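You operate a simulated robot arm through the tools that you are given. There is no shell and no other tool. Be economical: measure what you need, move in short steps, check, and stop when the job is done.

You run a simulated two-armed robot. Do the job below in one go: nothing can be reset, and whatever is moved stays where it is left.

Task
On the packing table, fold the cloth in half.

It is judged by the outcome, as a careful person would: the job done as asked, and still so three seconds after it is handed in. It fails if anything else is knocked over, pushed out of place, dropped, spilled or broken. Flat cloth is picked up by pressing the open fingertips on it (5 to 10 N) and closing them slowly along it; thin cloth reads only 2 to 8 mm in the jaws.

Robot
Two 7-joint arms with two-finger parallel grippers on one trunk, on a base that drives. Base frame: it is fixed to the floor where the robot stands at the start and does not move with it; the origin is under the middle of the robot, x ahead of it, y to its left, z up; the surface under the hand at the start is at about z = 840. Readings come in mm, degrees, newtons and seconds.
The left shoulder is at the start at [70, 163, 1145], the right one opposite. With the tool pointing down near the work surface each hand reaches from about 400 to 880 mm from the robot's upright axis, wherever it stands, measured 20 degrees to its own side. Places, roughly: packing table [600, 0, 800]. Payload 3.43 kg a hand.
The tool frame of a hand sits at the grasp point between the pads (the TCP): z along the fingers, y along the line on which they close. The tips reach 34 mm beyond it. The gripper opens to 128 mm. The fingers are 24 mm wide and 12 mm thick; the gripper's body (48 by 130 mm) begins 96 mm behind the TCP.
Orientation is that of the tool frame in the base frame, as a unit quaternion [x, y, z, w]. With the fingers straight down and closing along the base's y, the tool's x points along the base's -x, its y along +y and its z along -z.

Tools
- The arms move only by the tool servo_tool. It takes "left_deltas", "right_deltas" or both (then of equal length, played together; a hand with none holds still); each is a list of rows, each a list of 7 numbers: the shift along the base's x, y, z in mm, then the turn, a rotation vector about the base's x, y, z in degrees, then the closure in counts, from 0 (fully open) to 255 (shut). In form: [[dx, dy, dz, wx, wy, wz, jaw], ...]. A call has 1 to 10 rows; each row shifts and turns the commanded pose from where the row before left it. A row lasts 0.2 s, in which the tool goes at most 50 mm and 8.6 degrees; a call with a longer step from one row to the next is refused whole, and so is a gripper value outside its range. Where a pose cannot be reached the arm comes as near as it can. A force on the tool above 40 N (or 10 N above the force at the start of the call, whichever is more), or a blocked arm, ends the call early, and 0.2 s more pass. The fingers move at their own pace (about 153 mm/s each) and stop on an object; they squeeze with about 35 N. The grip force told is the motor's: it shows also when the fingers shut on nothing. Time passes only in rows, and 0.2 s behind the last, so rows that do not move let the fingers close. It gives the time, the measured TCP pose, the force on the tool (base axes), the opening and the grip force at its end, in the units of the frame above (readings bear some noise), with the torque about the TCP (base axes, N m) and any sound that the robot's microphone picked up.
- Cameras (640 x 400 px; columns grow to the right, rows downward): "scene" is now at [134.7, -22, 1351.5]; the picture's right is [-0.23, -0.97, 0.00], its down [-0.68, 0.16, -0.71] and it looks along [0.70, -0.17, -0.70] (base axes); focal length 235 px, centre (320, 200). "left" rides on the left gripper at [76, 11, -160] in its tool frame; the picture's right is [-0.15, 0.99, 0.00], its down [-0.88, -0.13, -0.46] and it looks along [-0.45, -0.07, 0.89] (tool axes); focal length 234 px, centre (320, 200). "right" rides on the right gripper at [76, -11, -160] in its tool frame; the picture's right is [0.15, 0.99, 0.00], its down [-0.88, 0.13, -0.46] and it looks along [-0.45, 0.07, 0.89] (tool axes); focal length 234 px, centre (320, 200).
- grab_frame(camera): a new picture of that camera. No time passes.
- lift_body(by): slides the trunk up (or, below 0, down) by that many mm; the arms and the scene camera ride with it, the base frame stays. It gives what a move gives, with no picture.
- base_move(legs): drives the robot by 1 to 6 legs, each [ahead, left, turn to the left] in mm, mm and degrees, along the robot's own axes; the way and the turn of a leg run together, so that a leg with both is an arc; at most 1500 mm and 180 degrees a leg. The arms and the cameras ride along, it lands a little off, and it stops where it bumps. It gives what a move gives.
- pan_tilt(pan, tilt): turns the head with the scene camera to pan (to the left, within 86 degrees either way) and tilt (down, from -29 to 69), counted from straight ahead of the robot. It gives what a move gives.
- point_at(camera, pixels): there is no depth. For up to 12 entries [column, row, z] of the newest picture of that camera ("zoom" is the newest enlarged one), the place [x, y] in the base frame at which the ray of that pixel passes the height z, good to about 2 mm, but the place of the scene camera against the robot may be out by one fixed shift of up to 12 mm in any direction. No time passes.
- zoom(camera, box): a new picture of the part [left, top, right, bottom] of that camera's present view, enlarged. No time passes.
- close_job(): hands the job in; it is judged then, once.

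Go step by step. Measure first, check grasps and placings, and put right what went wrong. The budget is 80 turns and 70 pictures, counting those below and the enlarged ones. Unless the task says otherwise, let go and move clear before handing in.

The tools are called after "Request:" as a command line: name --argument value ..., lists and objects as JSON in quotes. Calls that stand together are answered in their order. servo_tool: Moves the arms, as the interface text tells. Its arguments: {"type":"object","properties":{"left_deltas":{"type":"array","items":{"type":"array","items":{"type":"number"}}},"right_deltas":{"type":"array","items":{"type":"array","items":{"type":"number"}}}},"required":[]} The other tools are called the same way: lift_body (by) slides the trunk up or down; base_move (legs) drives the base; pan_tilt (pan, tilt) turns the head that bears the scene camera; grab_frame (camera) takes a picture; point_at (camera, pixels) gives the place at which the rays of pixels pass given heights; zoom (camera, box) takes an enlarged picture of a part of a camera's view; close_job () hands the job in.

At the start:

```text
time_s: 0.0
left_position: [514.2, 87.9, 1053.4]
left_tool_rot: [-0.001, 1.0, -0.001, 0.0]
left_force: [-0.3, -0.4, -0.1]
left_moment: [0.0, -0.02, 0.0]
left_finger_gap: 127.9
left_finger_force: 0.0
right_position: [497.8, -334.9, 1068.7]
right_tool_rot: [0.0, 1.0, 0.0, 0.0]
right_force: [0.1, -0.6, -0.5]
right_moment: [0.02, -0.04, -0.02]
right_finger_gap: 128.0
right_finger_force: 0.0
trunk travel left (down, up): [-625.0, 315.0]
robot x, y, heading: [-3.2, -0.7, -0.0]
head pan, tilt: [-13.4, 44.3]
```

scene: 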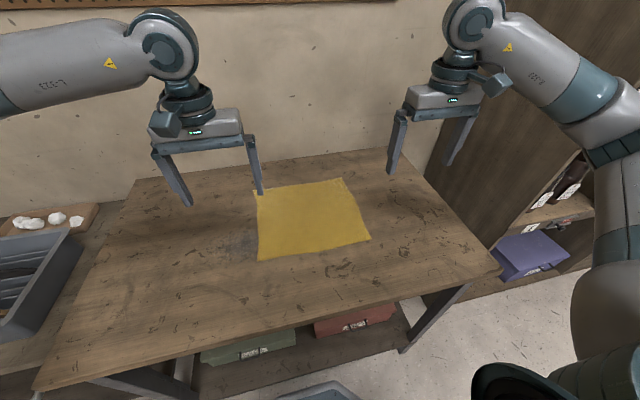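
right: 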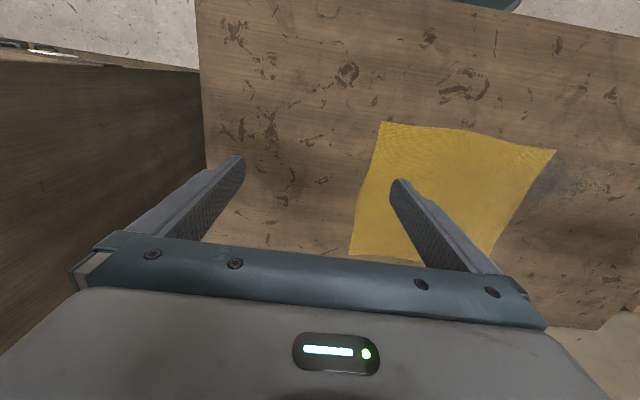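
left: 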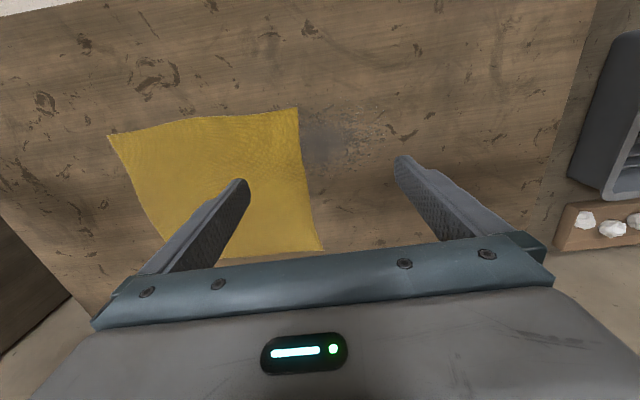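

The yellow cloth shows in the scene view with corners near (257,190), (341,179), (370,238) and (259,260). I'll measure these from all the cameras.

Request:
point_at --camera "scene" --pixels '[[257, 190, 840], [341, 179, 840], [370, 238, 840], [259, 260, 840]]'

Request:
point_at --camera "left" --pixels '[[108, 135, 840], [298, 108, 840], [323, 250, 840], [166, 240, 840]]'

Request:
point_at --camera "right" --pixels '[[380, 122, 840], [556, 150, 840], [350, 254, 840]]'

Request:
zoom --camera "scene" --box '[230, 160, 400, 270]'

```text
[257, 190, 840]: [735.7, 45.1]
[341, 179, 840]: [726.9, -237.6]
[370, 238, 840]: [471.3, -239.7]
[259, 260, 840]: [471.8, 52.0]
```

```text
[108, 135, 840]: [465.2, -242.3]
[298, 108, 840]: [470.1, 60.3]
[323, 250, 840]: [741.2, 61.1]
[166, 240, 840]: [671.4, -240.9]
```

```text
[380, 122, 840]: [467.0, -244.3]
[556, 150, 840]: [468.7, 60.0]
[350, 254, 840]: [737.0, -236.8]
```

```text
3.64 times, centred on (315, 215) of scene
```

zoom: 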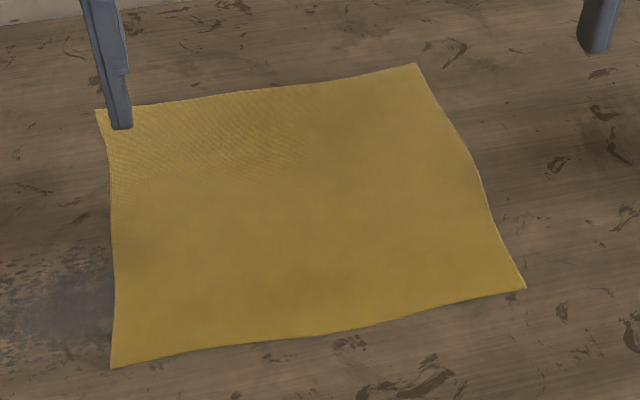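

The cloth spans about x 467–740 and y -243–60. I'll pinch the two near corners, one per hand, and fold them over to the far edge. First, both hands go to hover above those corners with the jaws partly closed.

Request:
servo_tool --left_deltas '[[-6, -12.4, -30, 0, 0, 0, 175], [-6, -12.4, -30, 0, 0, 0, 175], [-6, -12.4, -30, 0, 0, 0, 175], [-6, -12.4, -30, 0, 0, 0, 175], [-6, -12.4, -30, 0, 0, 0, 175], [0, 0, 0, 0, 0, 0, 175]]' --right_deltas '[[-2.8, 25.2, -33, 0, 0, 0, 175], [-2.8, 25.2, -33, 0, 0, 0, 175], [-2.8, 25.2, -33, 0, 0, 0, 175], [-2.8, 25.2, -33, 0, 0, 0, 175], [-2.8, 25.2, -33, 0, 0, 0, 175], [0, 0, 0, 0, 0, 0, 175]]'

Request:
grab_frame --camera "left"

Request:
grab_frame --camera "right"

```text
time_s: 1.4
left_position: [484.3, 23.8, 904.1]
left_tool_rot: [0.0, 1.0, -0.001, 0.001]
left_force: [-0.4, 0.0, -0.1]
left_moment: [0.0, -0.02, 0.02]
left_finger_gap: 40.0
left_finger_force: 0.0
right_position: [483.9, -210.3, 904.1]
right_tool_rot: [-0.001, 1.0, 0.0, -0.001]
right_force: [-0.4, -0.1, -0.1]
right_moment: [0.02, -0.02, 0.03]
right_finger_gap: 40.3
right_finger_force: 0.0
trunk travel left (down, up): [-625.0, 315.0]
robot x, y, heading: [2.5, -1.1, 0.1]
head pan, tilt: [-13.4, 44.3]
```

```text
65 pictures are left
```

left: 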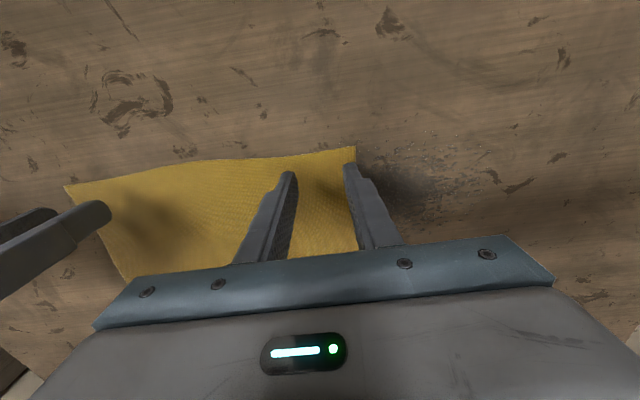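

```text
64 pictures are left
```

right: 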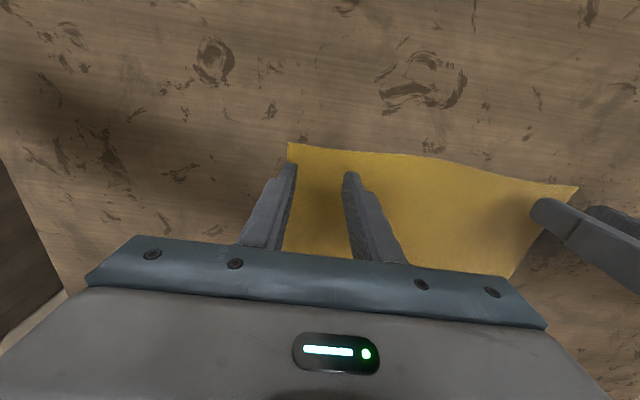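

Both hands hover at z 904. The left corner shows at (356,147) and the right one at (289,143) in the wrist views, so I'll check their positions.

Request:
point_at --camera "left" --pixels '[[356, 147, 840], [357, 249, 840], [250, 158, 840]]'

Request:
point_at --camera "right" --pixels '[[289, 143, 840], [283, 249, 840], [400, 155, 840]]'

```text
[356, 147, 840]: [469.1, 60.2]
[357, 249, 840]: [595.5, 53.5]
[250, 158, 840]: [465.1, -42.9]
```

```text
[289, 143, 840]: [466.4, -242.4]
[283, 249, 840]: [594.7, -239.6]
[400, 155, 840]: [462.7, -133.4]
```

The corners are confirmed and the finger placement is good. Next I'll go down in small steps until contact.

Request:
servo_tool --left_deltas '[[0, 0, -10, 0, 0, 0, 175], [0, 0, -10, 0, 0, 0, 175], [0, 0, -4, 0, 0, 0, 175], [0, 0, -2, 0, 0, 0, 175], [0, 0, -2, 0, 0, 0, 175]]' --right_deltas '[[0, 0, -10, 0, 0, 0, 175], [0, 0, -10, 0, 0, 0, 175], [0, 0, -4, 0, 0, 0, 175], [0, 0, -2, 0, 0, 0, 175], [0, 0, -2, 0, 0, 0, 175]]'

```text
time_s: 2.6
left_position: [483.8, 25.0, 875.8]
left_tool_rot: [-0.001, 1.0, -0.001, 0.0]
left_force: [-0.4, 0.8, 1.0]
left_moment: [0.05, 0.04, -0.01]
left_finger_gap: 40.0
left_finger_force: 0.1
right_position: [484.5, -210.3, 876.3]
right_tool_rot: [0.0, 1.0, 0.0, 0.0]
right_force: [-0.1, 0.4, -0.9]
right_moment: [0.0, -0.02, -0.01]
right_finger_gap: 40.2
right_finger_force: 0.1
trunk travel left (down, up): [-625.0, 315.0]
robot x, y, heading: [-1.5, 1.7, -0.2]
head pan, tilt: [-13.4, 44.3]
```

There's barely any contact yet, so I'll go on down a millimetre at a time.

Request:
servo_tool --left_deltas '[[0, 0, -1, 0, 0, 0, 175], [0, 0, -0.5, 0, 0, 0, 175], [0, 0, 0, 0, 0, 0, 175]]' --right_deltas '[[0, 0, -1, 0, 0, 0, 175], [0, 0, -1, 0, 0, 0, 175], [0, 0, 0, 0, 0, 0, 175]]'

```text
time_s: 3.4
left_position: [483.4, 23.8, 875.4]
left_tool_rot: [-0.001, 1.0, 0.0, 0.001]
left_force: [3.7, -0.2, 11.3]
left_moment: [0.09, -0.07, 0.0]
left_finger_gap: 40.3
left_finger_force: 0.0
right_position: [484.2, -211.2, 875.9]
right_tool_rot: [0.0, 1.0, 0.0, 0.0]
right_force: [2.6, -2.0, 7.9]
right_moment: [-0.14, 0.0, 0.02]
right_finger_gap: 40.2
right_finger_force: 0.0
trunk travel left (down, up): [-625.0, 315.0]
robot x, y, heading: [0.1, -1.4, -0.2]
head pan, tilt: [-13.4, 44.3]
```

The force is left 11 N and right 8 N, both pressing on the cloth. I'll raise the left a touch and close both slowly.

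Request:
servo_tool --left_deltas '[[0, 0, 0.3, 0, 0, 0, 183], [0, 0, 0, 0, 0, 0, 191], [0, 0, 0, 0, 0, 0, 199], [0, 0, 0, 0, 0, 0, 207], [0, 0, 0, 0, 0, 0, 215], [0, 0, 0, 0, 0, 0, 223], [0, 0, 0, 0, 0, 0, 231], [0, 0, 0, 0, 0, 0, 240], [0, 0, 0, 0, 0, 0, 255], [0, 0, 0, 0, 0, 0, 255]]' --right_deltas '[[0, 0, 0, 0, 0, 0, 183], [0, 0, 0, 0, 0, 0, 191], [0, 0, 0, 0, 0, 0, 199], [0, 0, 0, 0, 0, 0, 207], [0, 0, 0, 0, 0, 0, 215], [0, 0, 0, 0, 0, 0, 223], [0, 0, 0, 0, 0, 0, 231], [0, 0, 0, 0, 0, 0, 240], [0, 0, 0, 0, 0, 0, 255], [0, 0, 0, 0, 0, 0, 255]]'

Request:
grab_frame --camera "left"

Request:
grab_frame --camera "right"

```text
time_s: 5.6
left_position: [483.4, 24.6, 876.9]
left_tool_rot: [0.0, 1.0, -0.001, 0.001]
left_force: [-0.3, -8.7, 7.6]
left_moment: [-0.25, -0.01, -0.02]
left_finger_gap: 1.8
left_finger_force: 35.5
right_position: [483.2, -209.1, 876.4]
right_tool_rot: [0.0, 1.0, 0.001, 0.001]
right_force: [-0.3, 9.3, 14.5]
right_moment: [0.3, 0.03, 0.04]
right_finger_gap: 2.1
right_finger_force: 35.0
trunk travel left (down, up): [-625.0, 315.0]
robot x, y, heading: [-1.4, 3.2, -0.3]
head pan, tilt: [-13.4, 44.3]
```

```text
63 pictures are left
```

left: 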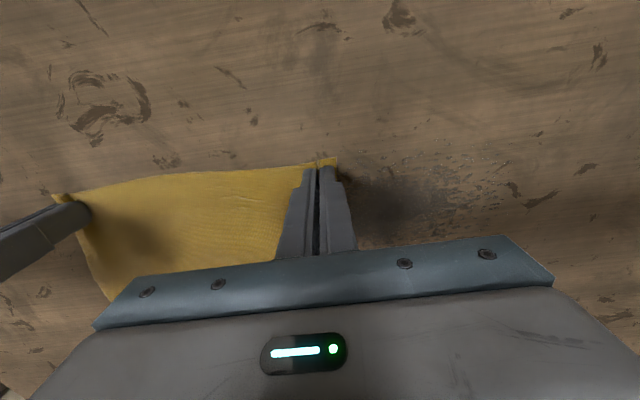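

```text
62 pictures are left
```

right: 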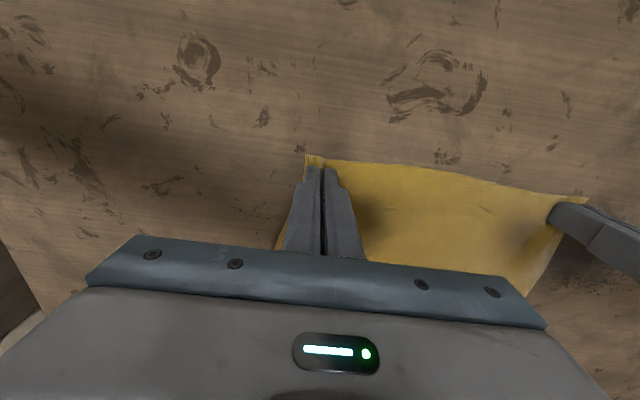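

Both jaws read about 2 mm with cloth pinched in, and some sideways tension. I'll lift a little and check the hold.

Request:
servo_tool --left_deltas '[[1, -2, 8, 0, 0, 0, 255], [3, -2, 15, 0, 0, 0, 255], [5, 0, 17, 0, 0, 0, 255], [0, 0, 0, 0, 0, 0, 255]]' --right_deltas '[[1, 2, 8, 0, 0, 0, 255], [3, 2, 15, 0, 0, 0, 255], [5, 0, 17, 0, 0, 0, 255], [0, 0, 0, 0, 0, 0, 255]]'

Request:
grab_frame --camera "scene"

```text
time_s: 6.6
left_position: [493.6, 21.3, 915.2]
left_tool_rot: [-0.001, 1.0, 0.0, 0.0]
left_force: [0.0, -0.1, -0.9]
left_moment: [-0.03, 0.02, 0.0]
left_finger_gap: 2.0
left_finger_force: 35.4
right_position: [495.6, -205.5, 914.8]
right_tool_rot: [0.0, 1.0, 0.0, 0.0]
right_force: [0.0, 1.3, -0.3]
right_moment: [0.0, -0.02, -0.05]
right_finger_gap: 2.2
right_finger_force: 35.1
trunk travel left (down, up): [-625.0, 315.0]
robot x, y, heading: [0.1, 7.0, -0.2]
head pan, tilt: [-13.4, 44.3]
```

```text
61 pictures are left
```

scene: 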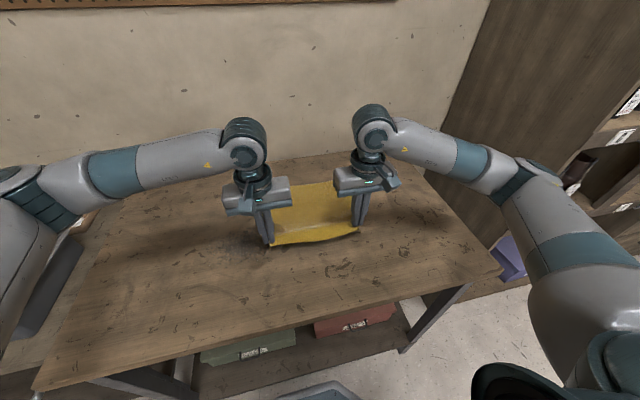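

Both hands hold the edge, and the cloth hangs evenly between them. The fingers will need to tilt back over the far edge so the held strip doesn't fold under itself, so I'll check the table's near edge for room to drive forward.

Request:
point_at --camera "scene" --pixels '[[35, 388, 838], [300, 325, 838], [400, 297, 838], [500, 270, 838], [135, 180, 838], [385, 148, 838]]'

Request:
servo_tool --left_deltas '[[10, 0, 20, 0, 6, 0, 255], [12, 0, 18, 0, 6, 0, 255], [15, 0, 12, 0, 6, 0, 255], [20, 0, 8, 0, 6, 0, 255], [20, 0, 2, 0, 6, 0, 255]]' --right_deltas '[[10, 0, 20, 0, 6, 0, 255], [12, 0, 18, 0, 6, 0, 255], [15, 0, 12, 0, 6, 0, 255], [20, 0, 8, 0, 6, 0, 255], [20, 0, 2, 0, 6, 0, 255]]'

Request:
grab_frame --camera "scene"

```text
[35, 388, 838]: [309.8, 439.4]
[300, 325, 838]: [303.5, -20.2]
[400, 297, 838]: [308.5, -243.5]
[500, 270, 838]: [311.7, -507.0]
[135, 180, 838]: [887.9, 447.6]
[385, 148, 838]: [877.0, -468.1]
```

```text
time_s: 7.8
left_position: [570.2, 22.6, 974.5]
left_tool_rot: [0.0, 0.965, -0.001, -0.261]
left_force: [1.0, -0.5, 0.0]
left_moment: [-0.04, 0.05, -0.01]
left_finger_gap: 1.8
left_finger_force: 34.9
right_position: [569.8, -204.6, 974.4]
right_tool_rot: [0.0, 0.966, 0.0, -0.26]
right_force: [0.4, 1.2, -0.4]
right_moment: [0.04, 0.0, -0.02]
right_finger_gap: 1.8
right_finger_force: 34.6
trunk travel left (down, up): [-625.0, 315.0]
robot x, y, heading: [0.7, -2.8, 0.0]
head pan, tilt: [-13.4, 44.3]
```

```text
60 pictures are left
```

scene: 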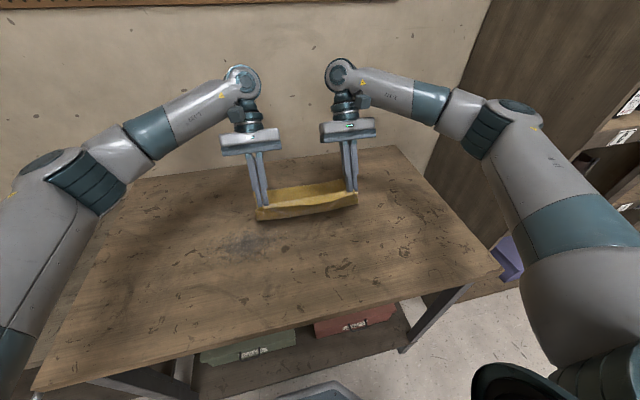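

The table ends at x≈880 with the wall just behind it, so the hands can't tilt back there. I'll undo the arc, drag the whole cloth about 110 mm towards me by backing the base, and then fold it with a proper tilt.

Request:
servo_tool --left_deltas '[[-20, 0, -2, 0, -6, 0, 255], [-20, 0, -8, 0, -6, 0, 255], [-15, 0, -12, 0, -6, 0, 255], [-12, 0, -18, 0, -6, 0, 255], [-12, 0, -20, 0, -6, 0, 255], [-9, 1, -16, 0, 0, 0, 255], [-3, 1, -14, 0, 0, 0, 255], [0, 0, -5, 0, 0, 0, 255]]' --right_deltas '[[-20, 0, -2, 0, -6, 0, 255], [-20, 0, -8, 0, -6, 0, 255], [-15, 0, -12, 0, -6, 0, 255], [-12, 0, -18, 0, -6, 0, 255], [-12, 0, -20, 0, -6, 0, 255], [-9, -1, -16, 0, 0, 0, 255], [-3, -1, -14, 0, 0, 0, 255], [0, 0, -5, 0, 0, 0, 255]]'

Request:
grab_frame --camera "scene"

```text
time_s: 9.6
left_position: [477.6, 23.9, 881.7]
left_tool_rot: [-0.001, 1.0, 0.0, 0.0]
left_force: [0.6, -5.1, 0.3]
left_moment: [-0.18, 0.02, -0.02]
left_finger_gap: 1.9
left_finger_force: 35.4
right_position: [480.6, -208.2, 880.2]
right_tool_rot: [0.001, 1.0, 0.001, 0.0]
right_force: [-0.6, 5.4, -0.5]
right_moment: [0.14, 0.0, 0.06]
right_finger_gap: 2.0
right_finger_force: 34.8
trunk travel left (down, up): [-625.0, 315.0]
robot x, y, heading: [-0.9, -1.7, 0.0]
head pan, tilt: [-13.4, 44.3]
```

```text
59 pictures are left
```

scene: 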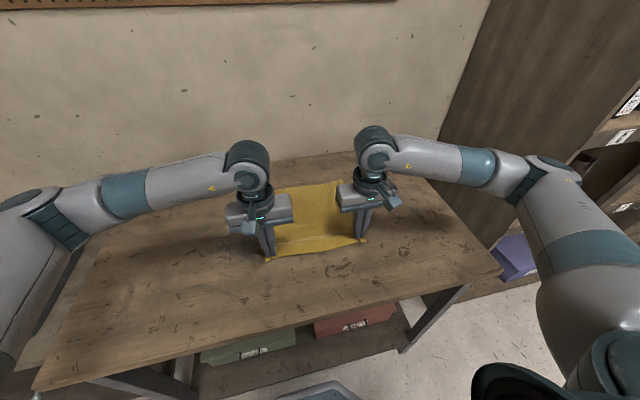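

The cloth is flat again and still held at both corners. Next I'll back the base 110 mm to drag the cloth nearer.

Request:
base_move --legs '[[-110, 0, 0]]'

Request:
grab_frame --camera "scene"

```text
time_s: 10.8
left_position: [371.2, 22.7, 880.9]
left_tool_rot: [0.002, 1.0, 0.0, 0.0]
left_force: [-0.1, -7.0, 0.1]
left_moment: [-0.16, -0.02, -0.01]
left_finger_gap: 1.9
left_finger_force: 35.2
right_position: [371.5, -209.9, 879.6]
right_tool_rot: [0.002, 1.0, 0.001, -0.001]
right_force: [-0.4, 4.9, 0.0]
right_moment: [0.2, -0.04, 0.02]
right_finger_gap: 2.4
right_finger_force: 34.7
trunk travel left (down, up): [-625.0, 315.0]
robot x, y, heading: [-105.8, 2.2, 0.0]
head pan, tilt: [-13.4, 44.3]
```

```text
58 pictures are left
```

scene: 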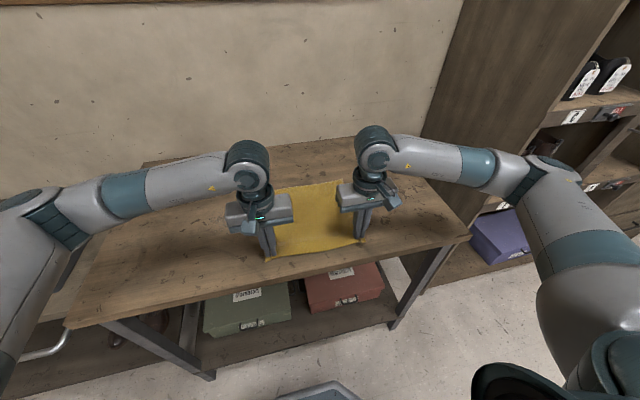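

The cloth slid along well. I'll measure its far edge now.

Request:
point_at --camera "scene" --pixels '[[341, 180, 840], [275, 189, 840], [267, 262, 840], [364, 242, 840]]'

Request:
zoom --camera "scene" --box '[230, 160, 400, 270]'

```text
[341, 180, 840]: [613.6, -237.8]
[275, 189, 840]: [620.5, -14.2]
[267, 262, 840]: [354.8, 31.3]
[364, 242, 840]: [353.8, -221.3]
```

```text
3.64 times, centred on (315, 215) of scene
```

zoom: 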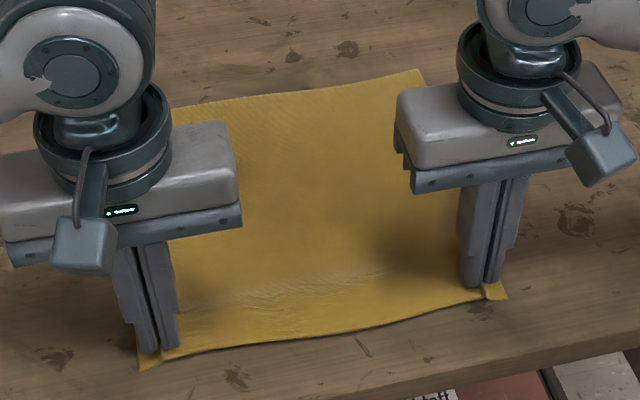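

The near edge is at x≈353 and the far edge at ≈627 (bias-corrected), so the crease belongs at x≈489. I'll start the arc with the wrists tilting, then drive forward 110 mm, carrying the edge over.

Request:
servo_tool --left_deltas '[[7.7, -1, 29.5, 0, 8, 0, 255], [21.1, -1, 31.1, 0, 8, 0, 255], [26.9, 0, 21.6, 0, 8, 0, 255], [20.7, 0, 7, 0, 8, 0, 255], [0, 0, 0, 0, 0, 0, 255]]' --right_deltas '[[7.7, 1, 30.5, 0, 8, 0, 255], [21.1, 1, 31.1, 0, 8, 0, 255], [26.9, 0, 21.6, 0, 8, 0, 255], [20.7, 0, 7, 0, 8, 0, 255], [0, 0, 0, 0, 0, 0, 255]]'

Request:
base_move --legs '[[108, 0, 0]]'

Request:
grab_frame --camera "scene"

```text
time_s: 12.0
left_position: [447.0, 16.5, 971.9]
left_tool_rot: [0.001, 0.961, -0.001, -0.276]
left_force: [0.4, -0.6, -0.6]
left_moment: [0.02, -0.04, -0.04]
left_finger_gap: 2.1
left_finger_force: 34.4
right_position: [445.0, -208.6, 972.1]
right_tool_rot: [0.001, 0.961, -0.001, -0.276]
right_force: [-0.9, 0.7, -0.4]
right_moment: [-0.02, -0.03, -0.05]
right_finger_gap: 2.0
right_finger_force: 34.8
trunk travel left (down, up): [-625.0, 315.0]
robot x, y, heading: [-105.1, 3.4, -0.4]
head pan, tilt: [-13.4, 44.3]
```

```text
time_s: 13.2
left_position: [556.0, 18.2, 970.5]
left_tool_rot: [0.002, 0.961, 0.0, -0.275]
left_force: [0.6, -0.2, -0.3]
left_moment: [-0.01, 0.01, -0.02]
left_finger_gap: 2.3
left_finger_force: 34.6
right_position: [552.6, -208.8, 971.6]
right_tool_rot: [0.003, 0.961, 0.0, -0.275]
right_force: [0.5, 0.5, 0.7]
right_moment: [-0.01, 0.02, 0.04]
right_finger_gap: 2.0
right_finger_force: 34.9
trunk travel left (down, up): [-625.0, 315.0]
robot x, y, heading: [-0.3, -3.0, -0.2]
head pan, tilt: [-13.4, 44.3]
```

```text
56 pictures are left
```

scene: 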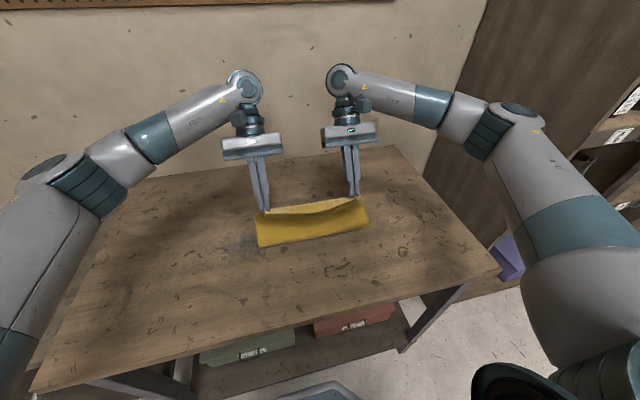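

The half is carried upright and evenly. Next I'll bring it over and down, still tilting the wrists, three steps first.

Request:
servo_tool --left_deltas '[[19.3, 1, -13, 0, 8, 0, 255], [18, 1, -15.9, 0, 8, 0, 255], [15.6, 1, -20.3, 0, 8, 0, 255], [0, 0, 0, 0, 0, 0, 255]]' --right_deltas '[[21.5, -1, -13, 0, 8, 0, 255], [18, -1, -15.9, 0, 8, 0, 255], [15.6, 0, -20.3, 0, 8, 0, 255], [0, 0, 0, 0, 0, 0, 255]]'

Request:
grab_frame --camera "scene"

```text
time_s: 14.2
left_position: [588.2, 25.6, 918.0]
left_tool_rot: [0.003, 0.883, -0.003, -0.469]
left_force: [0.8, -7.0, -0.9]
left_moment: [-0.2, 0.03, 0.23]
left_finger_gap: 2.0
left_finger_force: 34.3
left hand out of reach, approached as far as the arm can: row 3
right_position: [600.0, -208.4, 922.3]
right_tool_rot: [0.002, 0.884, 0.0, -0.467]
right_force: [-0.4, 7.4, -0.4]
right_moment: [0.16, 0.09, -0.19]
right_finger_gap: 2.0
right_finger_force: 35.0
right hand out of reach, approached as far as the arm can: row 3
trunk travel left (down, up): [-625.0, 315.0]
robot x, y, heading: [0.5, 2.2, -0.3]
head pan, tilt: [-13.4, 44.3]
```

```text
55 pictures are left
```

scene: 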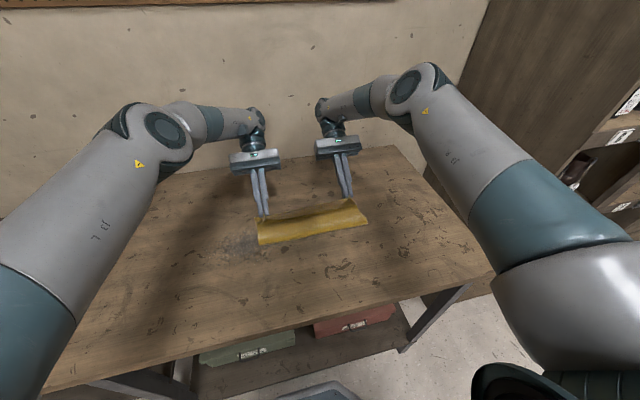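

At a tilt of about 55° the arms reach their limit, but the fold is nearly over. I'll ease the tilt slightly and bring the edge on down.

Request:
servo_tool --left_deltas '[[2, -1, -14, 0, -4, 0, 255], [3, -1, -13, 0, -4, 0, 255], [2, 0, -8, 0, 0, 0, 255], [0, 0, 0, 0, 0, 0, 255]]' --right_deltas '[[2, 1, -14, 0, -4, 0, 255], [3, 1, -13, 0, -4, 0, 255], [2, 0, -8, 0, 0, 0, 255], [0, 0, 0, 0, 0, 0, 255]]'

Request:
grab_frame --camera "scene"

Request:
zoom --camera "scene" --box '[230, 160, 400, 270]'

```text
time_s: 15.2
left_position: [593.2, 23.6, 884.4]
left_tool_rot: [0.002, 0.914, 0.0, -0.406]
left_force: [0.6, -4.6, -0.2]
left_moment: [-0.17, 0.01, 0.12]
left_finger_gap: 2.1
left_finger_force: 35.1
right_position: [602.6, -208.9, 887.2]
right_tool_rot: [0.002, 0.914, 0.0, -0.405]
right_force: [-0.3, 5.9, 0.6]
right_moment: [0.12, 0.02, -0.13]
right_finger_gap: 1.9
right_finger_force: 34.3
trunk travel left (down, up): [-625.0, 315.0]
robot x, y, heading: [1.8, -1.7, -0.2]
head pan, tilt: [-13.4, 44.3]
```

```text
54 pictures are left
```

scene: 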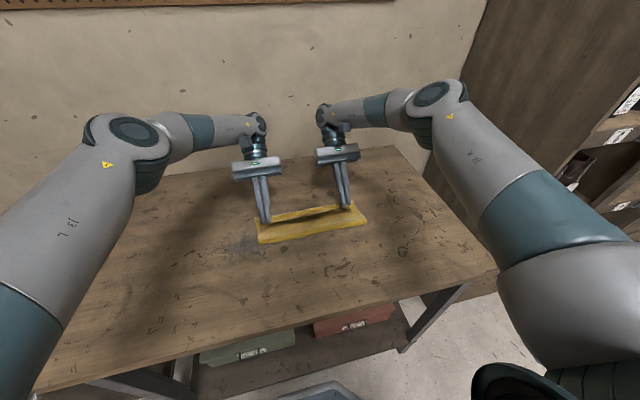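

```text
3.64 times, centred on (315, 215) of scene
```

zoom: 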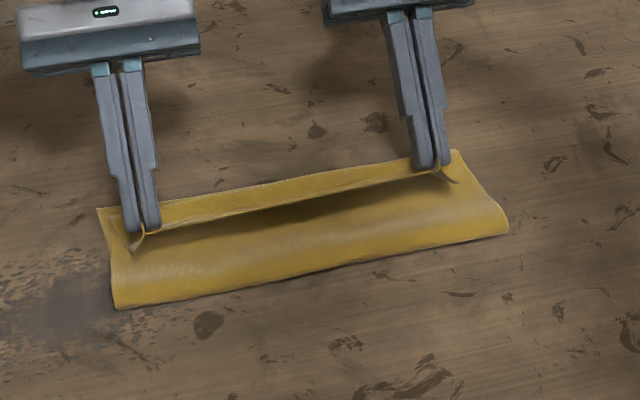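

The fold looks good, with the tips near x≈571 (left) and ≈580 (right). I'll move both a bit further out and slightly down to line up with the far edge.

Request:
servo_tool --left_deltas '[[8, 0, -2, 0, 0, 0, 255], [8, 0, -2, 0, 0, 0, 255], [7, 0, -1, 0, 0, 0, 255], [0, 0, 0, 0, 0, 0, 255]]' --right_deltas '[[5, 0, -3, 0, 0, 0, 255], [5, 0, -2, 0, 0, 0, 255], [5, 0, -2, 0, 0, 0, 255], [0, 0, 0, 0, 0, 0, 255]]'

Request:
zoom --camera "scene" --box '[230, 160, 400, 270]'

```text
time_s: 16.2
left_position: [615.8, 22.6, 881.4]
left_tool_rot: [0.002, 0.913, -0.001, -0.407]
left_force: [-0.2, -5.0, 0.0]
left_moment: [-0.16, -0.03, 0.11]
left_finger_gap: 2.1
left_finger_force: 35.6
right_position: [617.0, -208.5, 879.5]
right_tool_rot: [0.002, 0.913, -0.001, -0.407]
right_force: [0.1, 5.4, 0.1]
right_moment: [0.11, -0.04, -0.11]
right_finger_gap: 1.9
right_finger_force: 34.6
trunk travel left (down, up): [-625.0, 315.0]
robot x, y, heading: [-3.9, 0.1, -0.5]
head pan, tilt: [-13.4, 44.3]
```

```text
3.64 times, centred on (315, 215) of scene
```

zoom: 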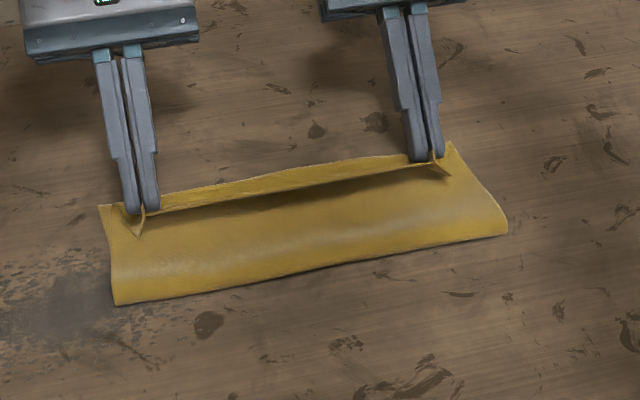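

Both grips are now at about x 594 at the tips. I'll try a little more tilt about the tips so the edge stands up and falls outward.

Request:
servo_tool --left_deltas '[[2, 0, -2.5, 0, 6, 0, 255], [2, 0, -2.5, 0, 6, 0, 255], [0, 0, 0, 0, 0, 0, 255]]' --right_deltas '[[2, 0, -2, 0, 6, 0, 255], [2, 0, -2, 0, 6, 0, 255], [0, 0, 0, 0, 0, 0, 255]]'

Request:
zoom --camera "scene" --box '[230, 160, 400, 270]'

```text
time_s: 17.0
left_position: [569.6, 31.5, 877.2]
left_tool_rot: [0.001, 0.867, -0.003, -0.499]
left_force: [2.0, -18.4, -0.6]
left_moment: [-0.32, -0.03, 0.58]
left_finger_gap: 2.3
left_finger_force: 35.1
left hand out of reach, approached as far as the arm can: row 1, 2
right_position: [580.6, -206.2, 872.9]
right_tool_rot: [0.002, 0.867, 0.001, -0.498]
right_force: [-1.2, 18.2, 2.8]
right_moment: [0.4, 0.09, -0.51]
right_finger_gap: 1.9
right_finger_force: 35.3
right hand out of reach, approached as far as the arm can: row 1, 2
trunk travel left (down, up): [-625.0, 315.0]
robot x, y, heading: [0.8, 1.1, -0.2]
head pan, tilt: [-13.4, 44.3]
```

```text
3.64 times, centred on (315, 215) of scene
```

zoom: 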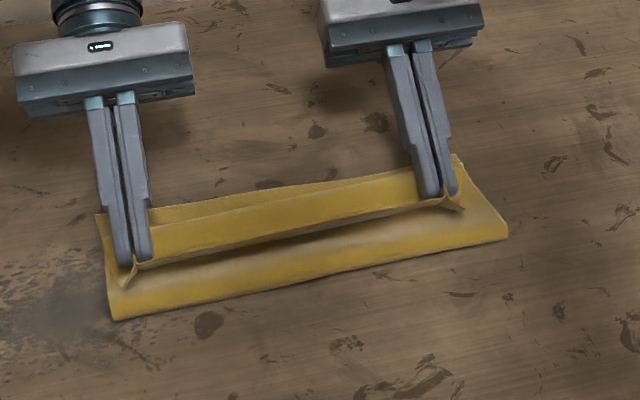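

More tilt costs reach, so the base would need to be about 45 mm nearer. I'll undo the tilt and look down to check the clearance between base and table.

Request:
servo_tool --left_deltas '[[-2, 0, 2.5, 0, -6, 0, 255], [-2, 0, 2.5, 0, -6, 0, 255], [0, 0, 0, 0, 0, 0, 255]]' --right_deltas '[[-2, 0, 2, 0, -6, 0, 255], [-2, 0, 2, 0, -6, 0, 255], [0, 0, 0, 0, 0, 0, 255]]'

Request:
pan_tilt --pan -13.4 --tilt 69

Request:
grab_frame --camera "scene"

```text
time_s: 17.8
left_position: [566.7, 32.4, 881.4]
left_tool_rot: [0.002, 0.914, 0.0, -0.406]
left_force: [2.0, -20.4, -0.5]
left_moment: [-0.46, -0.05, 0.58]
left_finger_gap: 2.4
left_finger_force: 34.9
right_position: [578.8, -206.7, 877.4]
right_tool_rot: [0.002, 0.914, 0.0, -0.407]
right_force: [-2.1, 21.3, 1.8]
right_moment: [0.54, 0.09, -0.51]
right_finger_gap: 2.1
right_finger_force: 35.3
trunk travel left (down, up): [-625.0, 315.0]
robot x, y, heading: [-1.3, -1.1, -0.2]
head pan, tilt: [-13.4, 44.3]
```

```text
time_s: 18.7
left_position: [566.1, 32.7, 881.9]
left_tool_rot: [0.001, 0.914, -0.002, -0.406]
left_force: [1.5, -22.6, 0.2]
left_moment: [-0.54, -0.07, 0.59]
left_finger_gap: 2.2
left_finger_force: 34.7
right_position: [578.5, -207.8, 877.8]
right_tool_rot: [0.003, 0.913, 0.0, -0.407]
right_force: [-1.4, 22.4, 1.9]
right_moment: [0.6, 0.07, -0.54]
right_finger_gap: 2.1
right_finger_force: 35.2
trunk travel left (down, up): [-625.0, 315.0]
robot x, y, heading: [0.3, -3.3, -0.4]
head pan, tilt: [-13.4, 68.8]
```

```text
50 pictures are left
```

scene: 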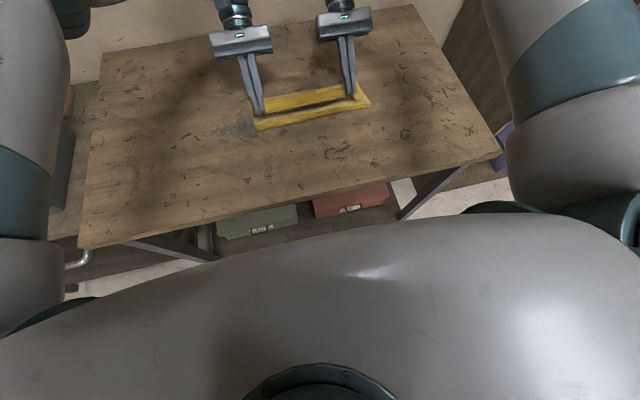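

The cloth is over-stretched sideways (22 N), so I'll ease the left hand in and return both to the laying pose.

Request:
servo_tool --left_deltas '[[8, -5, 0, 0, 0, 0, 255], [14, -4, 0, 0, 0, 0, 255], [14, -1, 0, 0, 0, 0, 255], [14, 0, -1, 0, 0, 0, 255], [0, 0, 0, 0, 0, 0, 255]]' --right_deltas '[[8, 0, 0, 0, 0, 0, 255], [11, 0, 0, 0, 0, 0, 255], [11, 0, 0, 0, 0, 0, 255], [10, 0, 0, 0, 0, 0, 255], [0, 0, 0, 0, 0, 0, 255]]'

Request:
pan_tilt --pan -10 --tilt 50

Request:
zoom --camera "scene" --box '[230, 120, 400, 230]'

```text
time_s: 19.9
left_position: [617.0, 23.6, 880.0]
left_tool_rot: [0.001, 0.914, -0.001, -0.406]
left_force: [-0.5, -3.6, -0.7]
left_moment: [-0.1, 0.01, 0.11]
left_finger_gap: 1.9
left_finger_force: 35.3
right_position: [618.6, -206.4, 876.3]
right_tool_rot: [0.003, 0.914, -0.001, -0.406]
right_force: [-0.3, 3.3, 3.1]
right_moment: [0.11, 0.01, -0.05]
right_finger_gap: 2.0
right_finger_force: 35.2
trunk travel left (down, up): [-625.0, 315.0]
robot x, y, heading: [0.9, -3.8, -0.2]
head pan, tilt: [-13.4, 68.8]
```

```text
time_s: 20.7
left_position: [615.6, 23.8, 879.9]
left_tool_rot: [0.001, 0.914, -0.002, -0.406]
left_force: [-0.1, -3.2, 0.6]
left_moment: [-0.09, -0.01, 0.05]
left_finger_gap: 1.9
left_finger_force: 35.0
right_position: [619.1, -207.7, 875.9]
right_tool_rot: [0.001, 0.913, -0.002, -0.407]
right_force: [1.3, 2.2, 2.3]
right_moment: [0.1, 0.01, -0.06]
right_finger_gap: 2.0
right_finger_force: 34.9
trunk travel left (down, up): [-625.0, 315.0]
robot x, y, heading: [3.8, 3.3, -0.1]
head pan, tilt: [-10.0, 50.0]
```

```text
3.64 times, centred on (315, 175) of scene
```

zoom: 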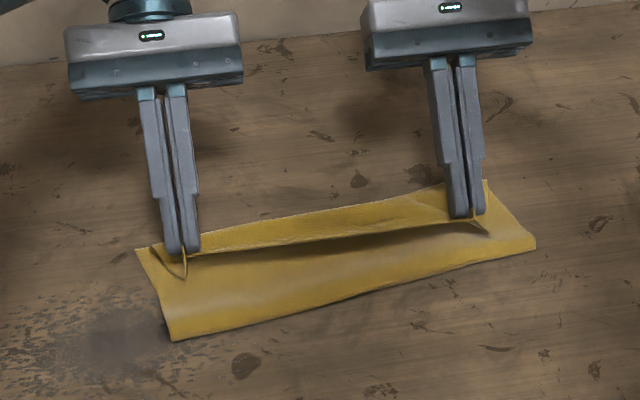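

The edge is laid near the far side and the right hand touches lightly (3 N). I'll open slowly and draw the fingers back along their own axis.

Request:
servo_tool --left_deltas '[[0, 0, 0, 0, 0, 0, 245], [0, 0, 0, 0, 0, 0, 230], [5, 0, 4, 0, 0, 0, 225], [7, 0, 6, 0, 0, 0, 225], [7, 0, 7, 0, 0, 0, 225], [6, 0, 12, 0, -4, 0, 225], [4, 0, 20, 0, -6, 0, 225]]' --right_deltas '[[0, 0, 1, 0, 0, 0, 245], [0, 0, 0, 0, 0, 0, 230], [5, 0, 4, 0, 0, 0, 225], [7, 0, 6, 0, 0, 0, 225], [7, 0, 7, 0, 0, 0, 225], [6, 0, 12, 0, -4, 0, 225], [4, 0, 20, 0, -6, 0, 225]]'

Request:
zoom --camera "scene" --box '[230, 120, 400, 230]'

```text
time_s: 22.3
left_position: [631.4, 24.9, 930.5]
left_tool_rot: [0.002, 0.946, -0.001, -0.324]
left_force: [0.2, -0.2, 0.3]
left_moment: [-0.01, -0.05, -0.03]
left_finger_gap: 15.0
left_finger_force: 0.0
left hand out of reach, approached as far as the arm can: row 4, 5
right_position: [646.9, -208.5, 928.0]
right_tool_rot: [0.003, 0.946, -0.001, -0.325]
right_force: [0.3, 0.1, -0.1]
right_moment: [0.02, -0.06, 0.02]
right_finger_gap: 15.0
right_finger_force: 0.1
trunk travel left (down, up): [-625.0, 315.0]
robot x, y, heading: [-0.5, 3.4, -0.6]
head pan, tilt: [-10.0, 50.0]
```

```text
3.64 times, centred on (315, 175) of scene
```

zoom: 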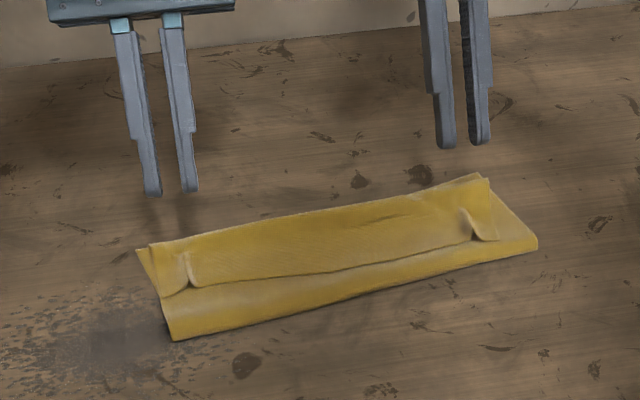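

Both hands let go. The top layer's edge has flopped back towards me as a flap, with its edge around zoom (190,285)–(470,242). I'll raise the hands clear and measure it.

Request:
point_at --camera "zoom" --pixels '[[136, 249, 840], [165, 298, 843], [172, 341, 841], [151, 242, 845], [195, 288, 845], [467, 240, 845], [488, 178, 845], [498, 240, 842], [538, 246, 840], [300, 214, 843], [320, 270, 845], [350, 300, 841]]'

Request:
servo_tool --left_deltas '[[-10, 0, 30, 0, -8, 0, 225], [-15, 0, 30, 0, -8, 0, 225], [-15, 0, 30, 0, -8, 0, 200], [-15, 0, 30, 0, -8, 0, 175], [-15, 0, 10, 0, -5.8, 0, 175]]' --right_deltas '[[-15, 0, 30, 0, -8, 0, 225], [-15, 0, 30, 0, -8, 0, 225], [-15, 0, 30, 0, -8, 0, 200], [-20, 0, 30, 0, -8, 0, 175], [-20, 0, 10, 0, -5.8, 0, 175]]'

Request:
grab_frame --camera "left"

Request:
grab_frame --camera "right"

```text
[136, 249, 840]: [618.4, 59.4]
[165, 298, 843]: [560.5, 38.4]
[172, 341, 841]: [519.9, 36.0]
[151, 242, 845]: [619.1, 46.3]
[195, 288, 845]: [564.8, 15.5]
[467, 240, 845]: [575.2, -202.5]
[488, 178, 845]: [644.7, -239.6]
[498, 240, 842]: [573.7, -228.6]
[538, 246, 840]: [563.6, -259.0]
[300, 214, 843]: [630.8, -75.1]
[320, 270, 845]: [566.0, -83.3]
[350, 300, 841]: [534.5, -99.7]
```

```text
time_s: 23.5
left_position: [564.0, 24.0, 1061.5]
left_tool_rot: [0.002, 1.0, 0.0, 0.0]
left_force: [0.0, 0.1, -0.7]
left_moment: [-0.01, -0.03, 0.01]
left_finger_gap: 40.2
left_finger_force: 0.1
right_position: [564.0, -207.3, 1057.9]
right_tool_rot: [0.002, 1.0, 0.001, 0.0]
right_force: [0.7, 0.1, -1.1]
right_moment: [0.01, -0.01, 0.01]
right_finger_gap: 40.2
right_finger_force: 0.0
trunk travel left (down, up): [-625.0, 315.0]
robot x, y, heading: [2.6, 0.9, -0.6]
head pan, tilt: [-10.0, 50.0]
```

```text
47 pictures are left
```

left: 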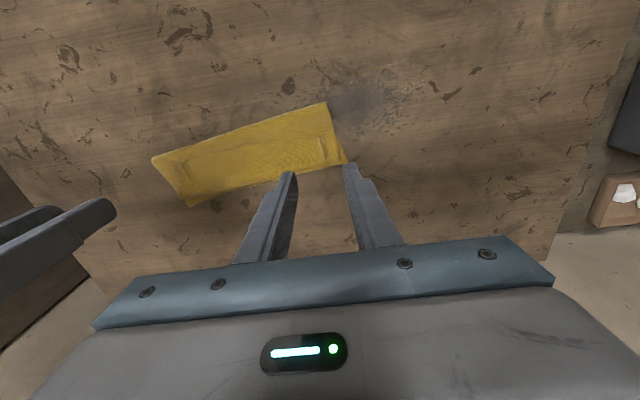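

```text
46 pictures are left
```

right: 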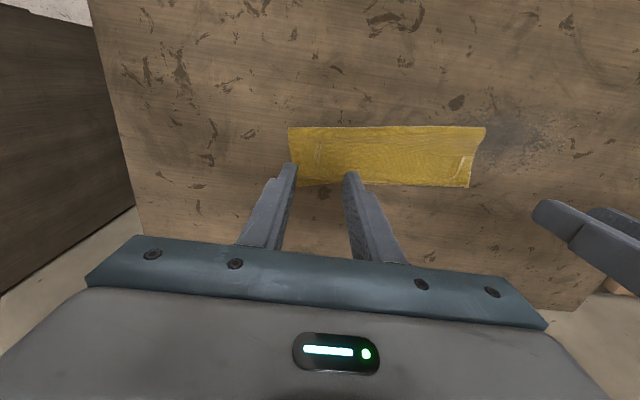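

The bottom layer got dragged: the crease runs from x≈520 (left) to ≈564 (right), so this isn't half. I'll unfold the cloth and redo it with a narrower edge grip. First I'll look closely at the two standing pleats I can hold.

Request:
zoom --camera "left" --box '[240, 90, 380, 180]'

Request:
point_at --camera "left" --pixels '[[328, 102, 841], [347, 164, 840], [318, 136, 855], [330, 158, 855], [152, 158, 841], [188, 206, 841]]'

Request:
zoom --camera "right" --box '[270, 105, 410, 195]'

Request:
point_at --camera "right" --pixels '[[289, 127, 841], [297, 186, 841], [319, 144, 855], [316, 165, 855], [486, 127, 841], [470, 187, 841], [458, 180, 855], [467, 158, 855]]'

```text
4.44 times, centred on (310, 135) of left
```

zoom: 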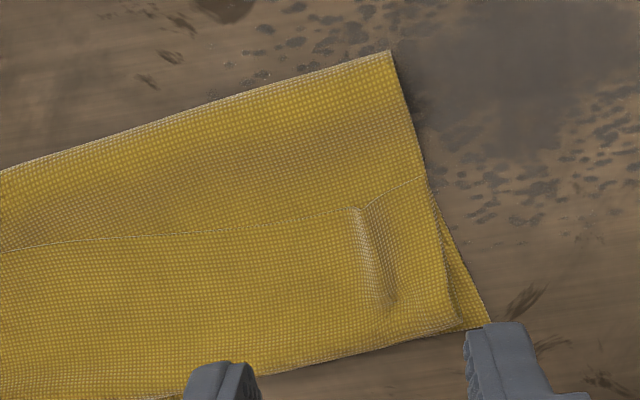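

```text
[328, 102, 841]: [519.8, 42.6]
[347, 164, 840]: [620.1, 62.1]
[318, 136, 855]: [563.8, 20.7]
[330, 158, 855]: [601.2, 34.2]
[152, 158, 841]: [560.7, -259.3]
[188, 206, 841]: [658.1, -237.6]
```

```text
4.44 times, centred on (340, 150) of right
```

zoom: 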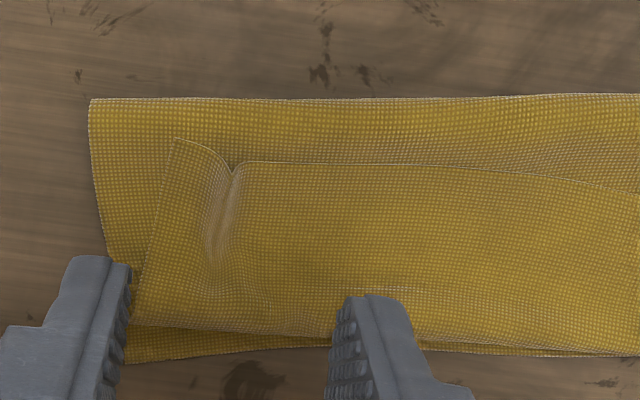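

```text
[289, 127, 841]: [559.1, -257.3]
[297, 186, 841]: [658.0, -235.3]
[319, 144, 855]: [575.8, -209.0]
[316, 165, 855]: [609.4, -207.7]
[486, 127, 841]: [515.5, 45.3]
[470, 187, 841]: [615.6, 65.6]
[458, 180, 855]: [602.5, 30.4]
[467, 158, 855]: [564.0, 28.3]
```

The left pleat runs from (564,21) to (597,27) and the right one from (571,-206) to (600,-208). I'll straddle both pleats with the tips just over the cloth and pinch them.

Request:
servo_tool --left_deltas '[[3, 0, -45, 0, 0, 0, 175], [4, 0, -45, 0, 0, 0, 175], [4, 0, -45, 0, 0, 0, 175], [3, 0, -40, 0, 0, 0, 175], [0, 0, -7.5, 0, 0, 0, 175], [0, 0, 0, 0, 0, 0, 175]]' --right_deltas '[[5, 0, -45, 0, 0, 0, 175], [5, 0, -45, 0, 0, 0, 175], [5, 0, -45, 0, 0, 0, 175], [5, 0, -38, 0, 0, 0, 175], [0, 0, -6, 0, 0, 0, 175], [0, 0, 0, 0, 0, 0, 175]]'

Request:
zoom --camera "left" --box '[200, 100, 440, 250]'

Request:
zoom --camera "right" --box '[200, 100, 440, 250]'

```text
time_s: 24.9
left_position: [576.0, 22.6, 876.9]
left_tool_rot: [0.002, 1.0, 0.0, 0.0]
left_force: [-0.4, 0.4, 3.3]
left_moment: [0.07, 0.02, 0.0]
left_finger_gap: 40.2
left_finger_force: 0.1
right_position: [582.5, -209.0, 877.3]
right_tool_rot: [0.002, 1.0, 0.0, -0.001]
right_force: [-0.2, -0.2, 6.0]
right_moment: [0.01, 0.01, 0.0]
right_finger_gap: 40.5
right_finger_force: 0.0
trunk travel left (down, up): [-625.0, 315.0]
robot x, y, heading: [-2.0, 3.8, -0.2]
head pan, tilt: [-10.0, 50.0]
```

```text
2.67 times, centred on (320, 175) of left
```

zoom: 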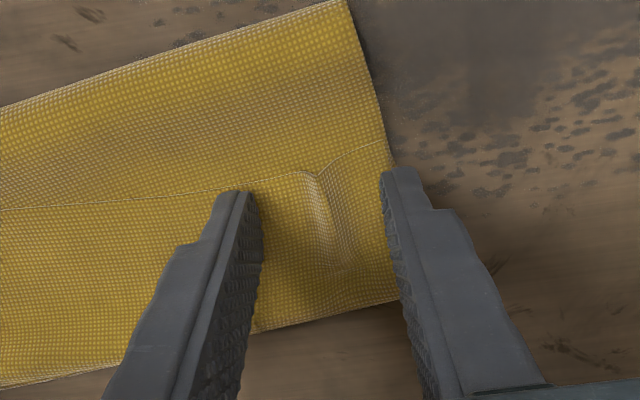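

```text
2.67 times, centred on (320, 175) of right
```

zoom: 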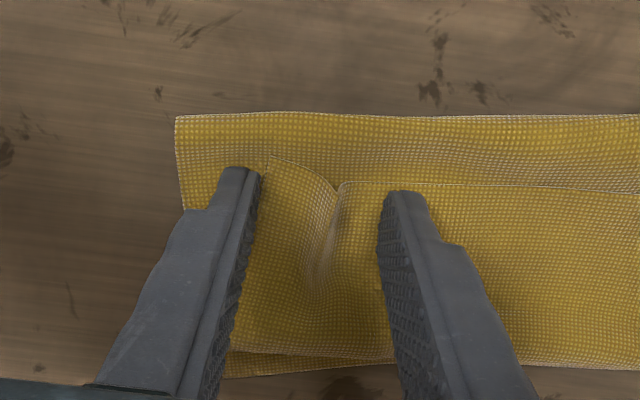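

Both jaws straddle their pleats with light contact. I'll raise slightly and close slowly.

Request:
servo_tool --left_deltas '[[0, 0, 1, 0, 0, 0, 185], [0, 0, 0, 0, 0, 0, 195], [0, 0, 0, 0, 0, 0, 205], [0, 0, 0, 0, 0, 0, 215], [0, 0, 0, 0, 0, 0, 225], [0, 0, 0, 0, 0, 0, 235], [0, 0, 0, 0, 0, 0, 255], [0, 0, 0, 0, 0, 0, 255]]' --right_deltas '[[0, 0, 1, 0, 0, 0, 185], [0, 0, 0, 0, 0, 0, 195], [0, 0, 0, 0, 0, 0, 205], [0, 0, 0, 0, 0, 0, 215], [0, 0, 0, 0, 0, 0, 225], [0, 0, 0, 0, 0, 0, 235], [0, 0, 0, 0, 0, 0, 255], [0, 0, 0, 0, 0, 0, 255]]'

Request:
servo_tool --left_deltas '[[-3, 0, 12, 0, 0, 0, 255], [-5, 0, 15, 0, 0, 0, 255], [-8, 0, 15, 0, 0, 0, 255], [0, 0, 0, 0, 0, 0, 255]]' --right_deltas '[[-3, 0, 12, 0, 0, 0, 255], [-5, 0, 15, 0, 0, 0, 255], [-8, 0, 15, 0, 0, 0, 255], [0, 0, 0, 0, 0, 0, 255]]'

Request:
zoom --camera "scene" --box '[220, 110, 410, 230]'

```text
time_s: 26.7
left_position: [577.1, 25.0, 877.9]
left_tool_rot: [0.001, 1.0, -0.001, -0.002]
left_force: [0.4, -0.9, 2.4]
left_moment: [-0.06, 0.02, 0.03]
left_finger_gap: 0.0
left_finger_force: 32.8
right_position: [580.9, -208.5, 878.2]
right_tool_rot: [0.002, 1.0, 0.001, -0.001]
right_force: [-0.4, 0.7, 0.2]
right_moment: [0.05, -0.04, 0.02]
right_finger_gap: 3.7
right_finger_force: 35.0
trunk travel left (down, up): [-625.0, 315.0]
robot x, y, heading: [2.2, -0.5, -0.3]
head pan, tilt: [-10.0, 50.0]
```

```text
time_s: 27.7
left_position: [563.1, 24.4, 921.6]
left_tool_rot: [0.002, 1.0, 0.0, -0.002]
left_force: [0.1, -0.7, -0.3]
left_moment: [0.04, -0.04, 0.03]
left_finger_gap: 0.0
left_finger_force: 33.4
right_position: [568.0, -208.6, 921.3]
right_tool_rot: [0.002, 1.0, 0.0, -0.002]
right_force: [-1.1, -0.6, -0.7]
right_moment: [0.03, -0.01, 0.0]
right_finger_gap: 3.6
right_finger_force: 34.9
trunk travel left (down, up): [-625.0, 315.0]
robot x, y, heading: [1.3, 3.8, -0.3]
head pan, tilt: [-10.0, 50.0]
```

```text
3.33 times, centred on (315, 170) of scene
```

zoom: 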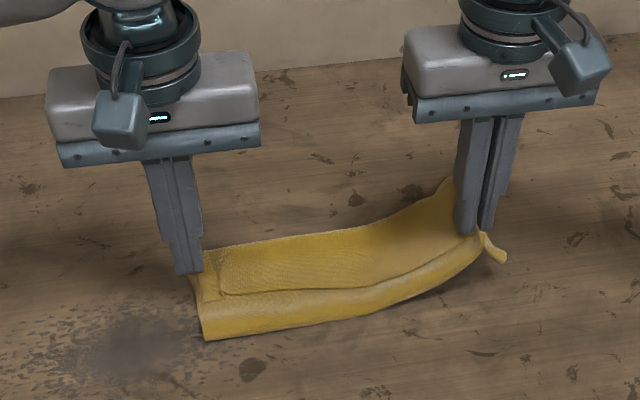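

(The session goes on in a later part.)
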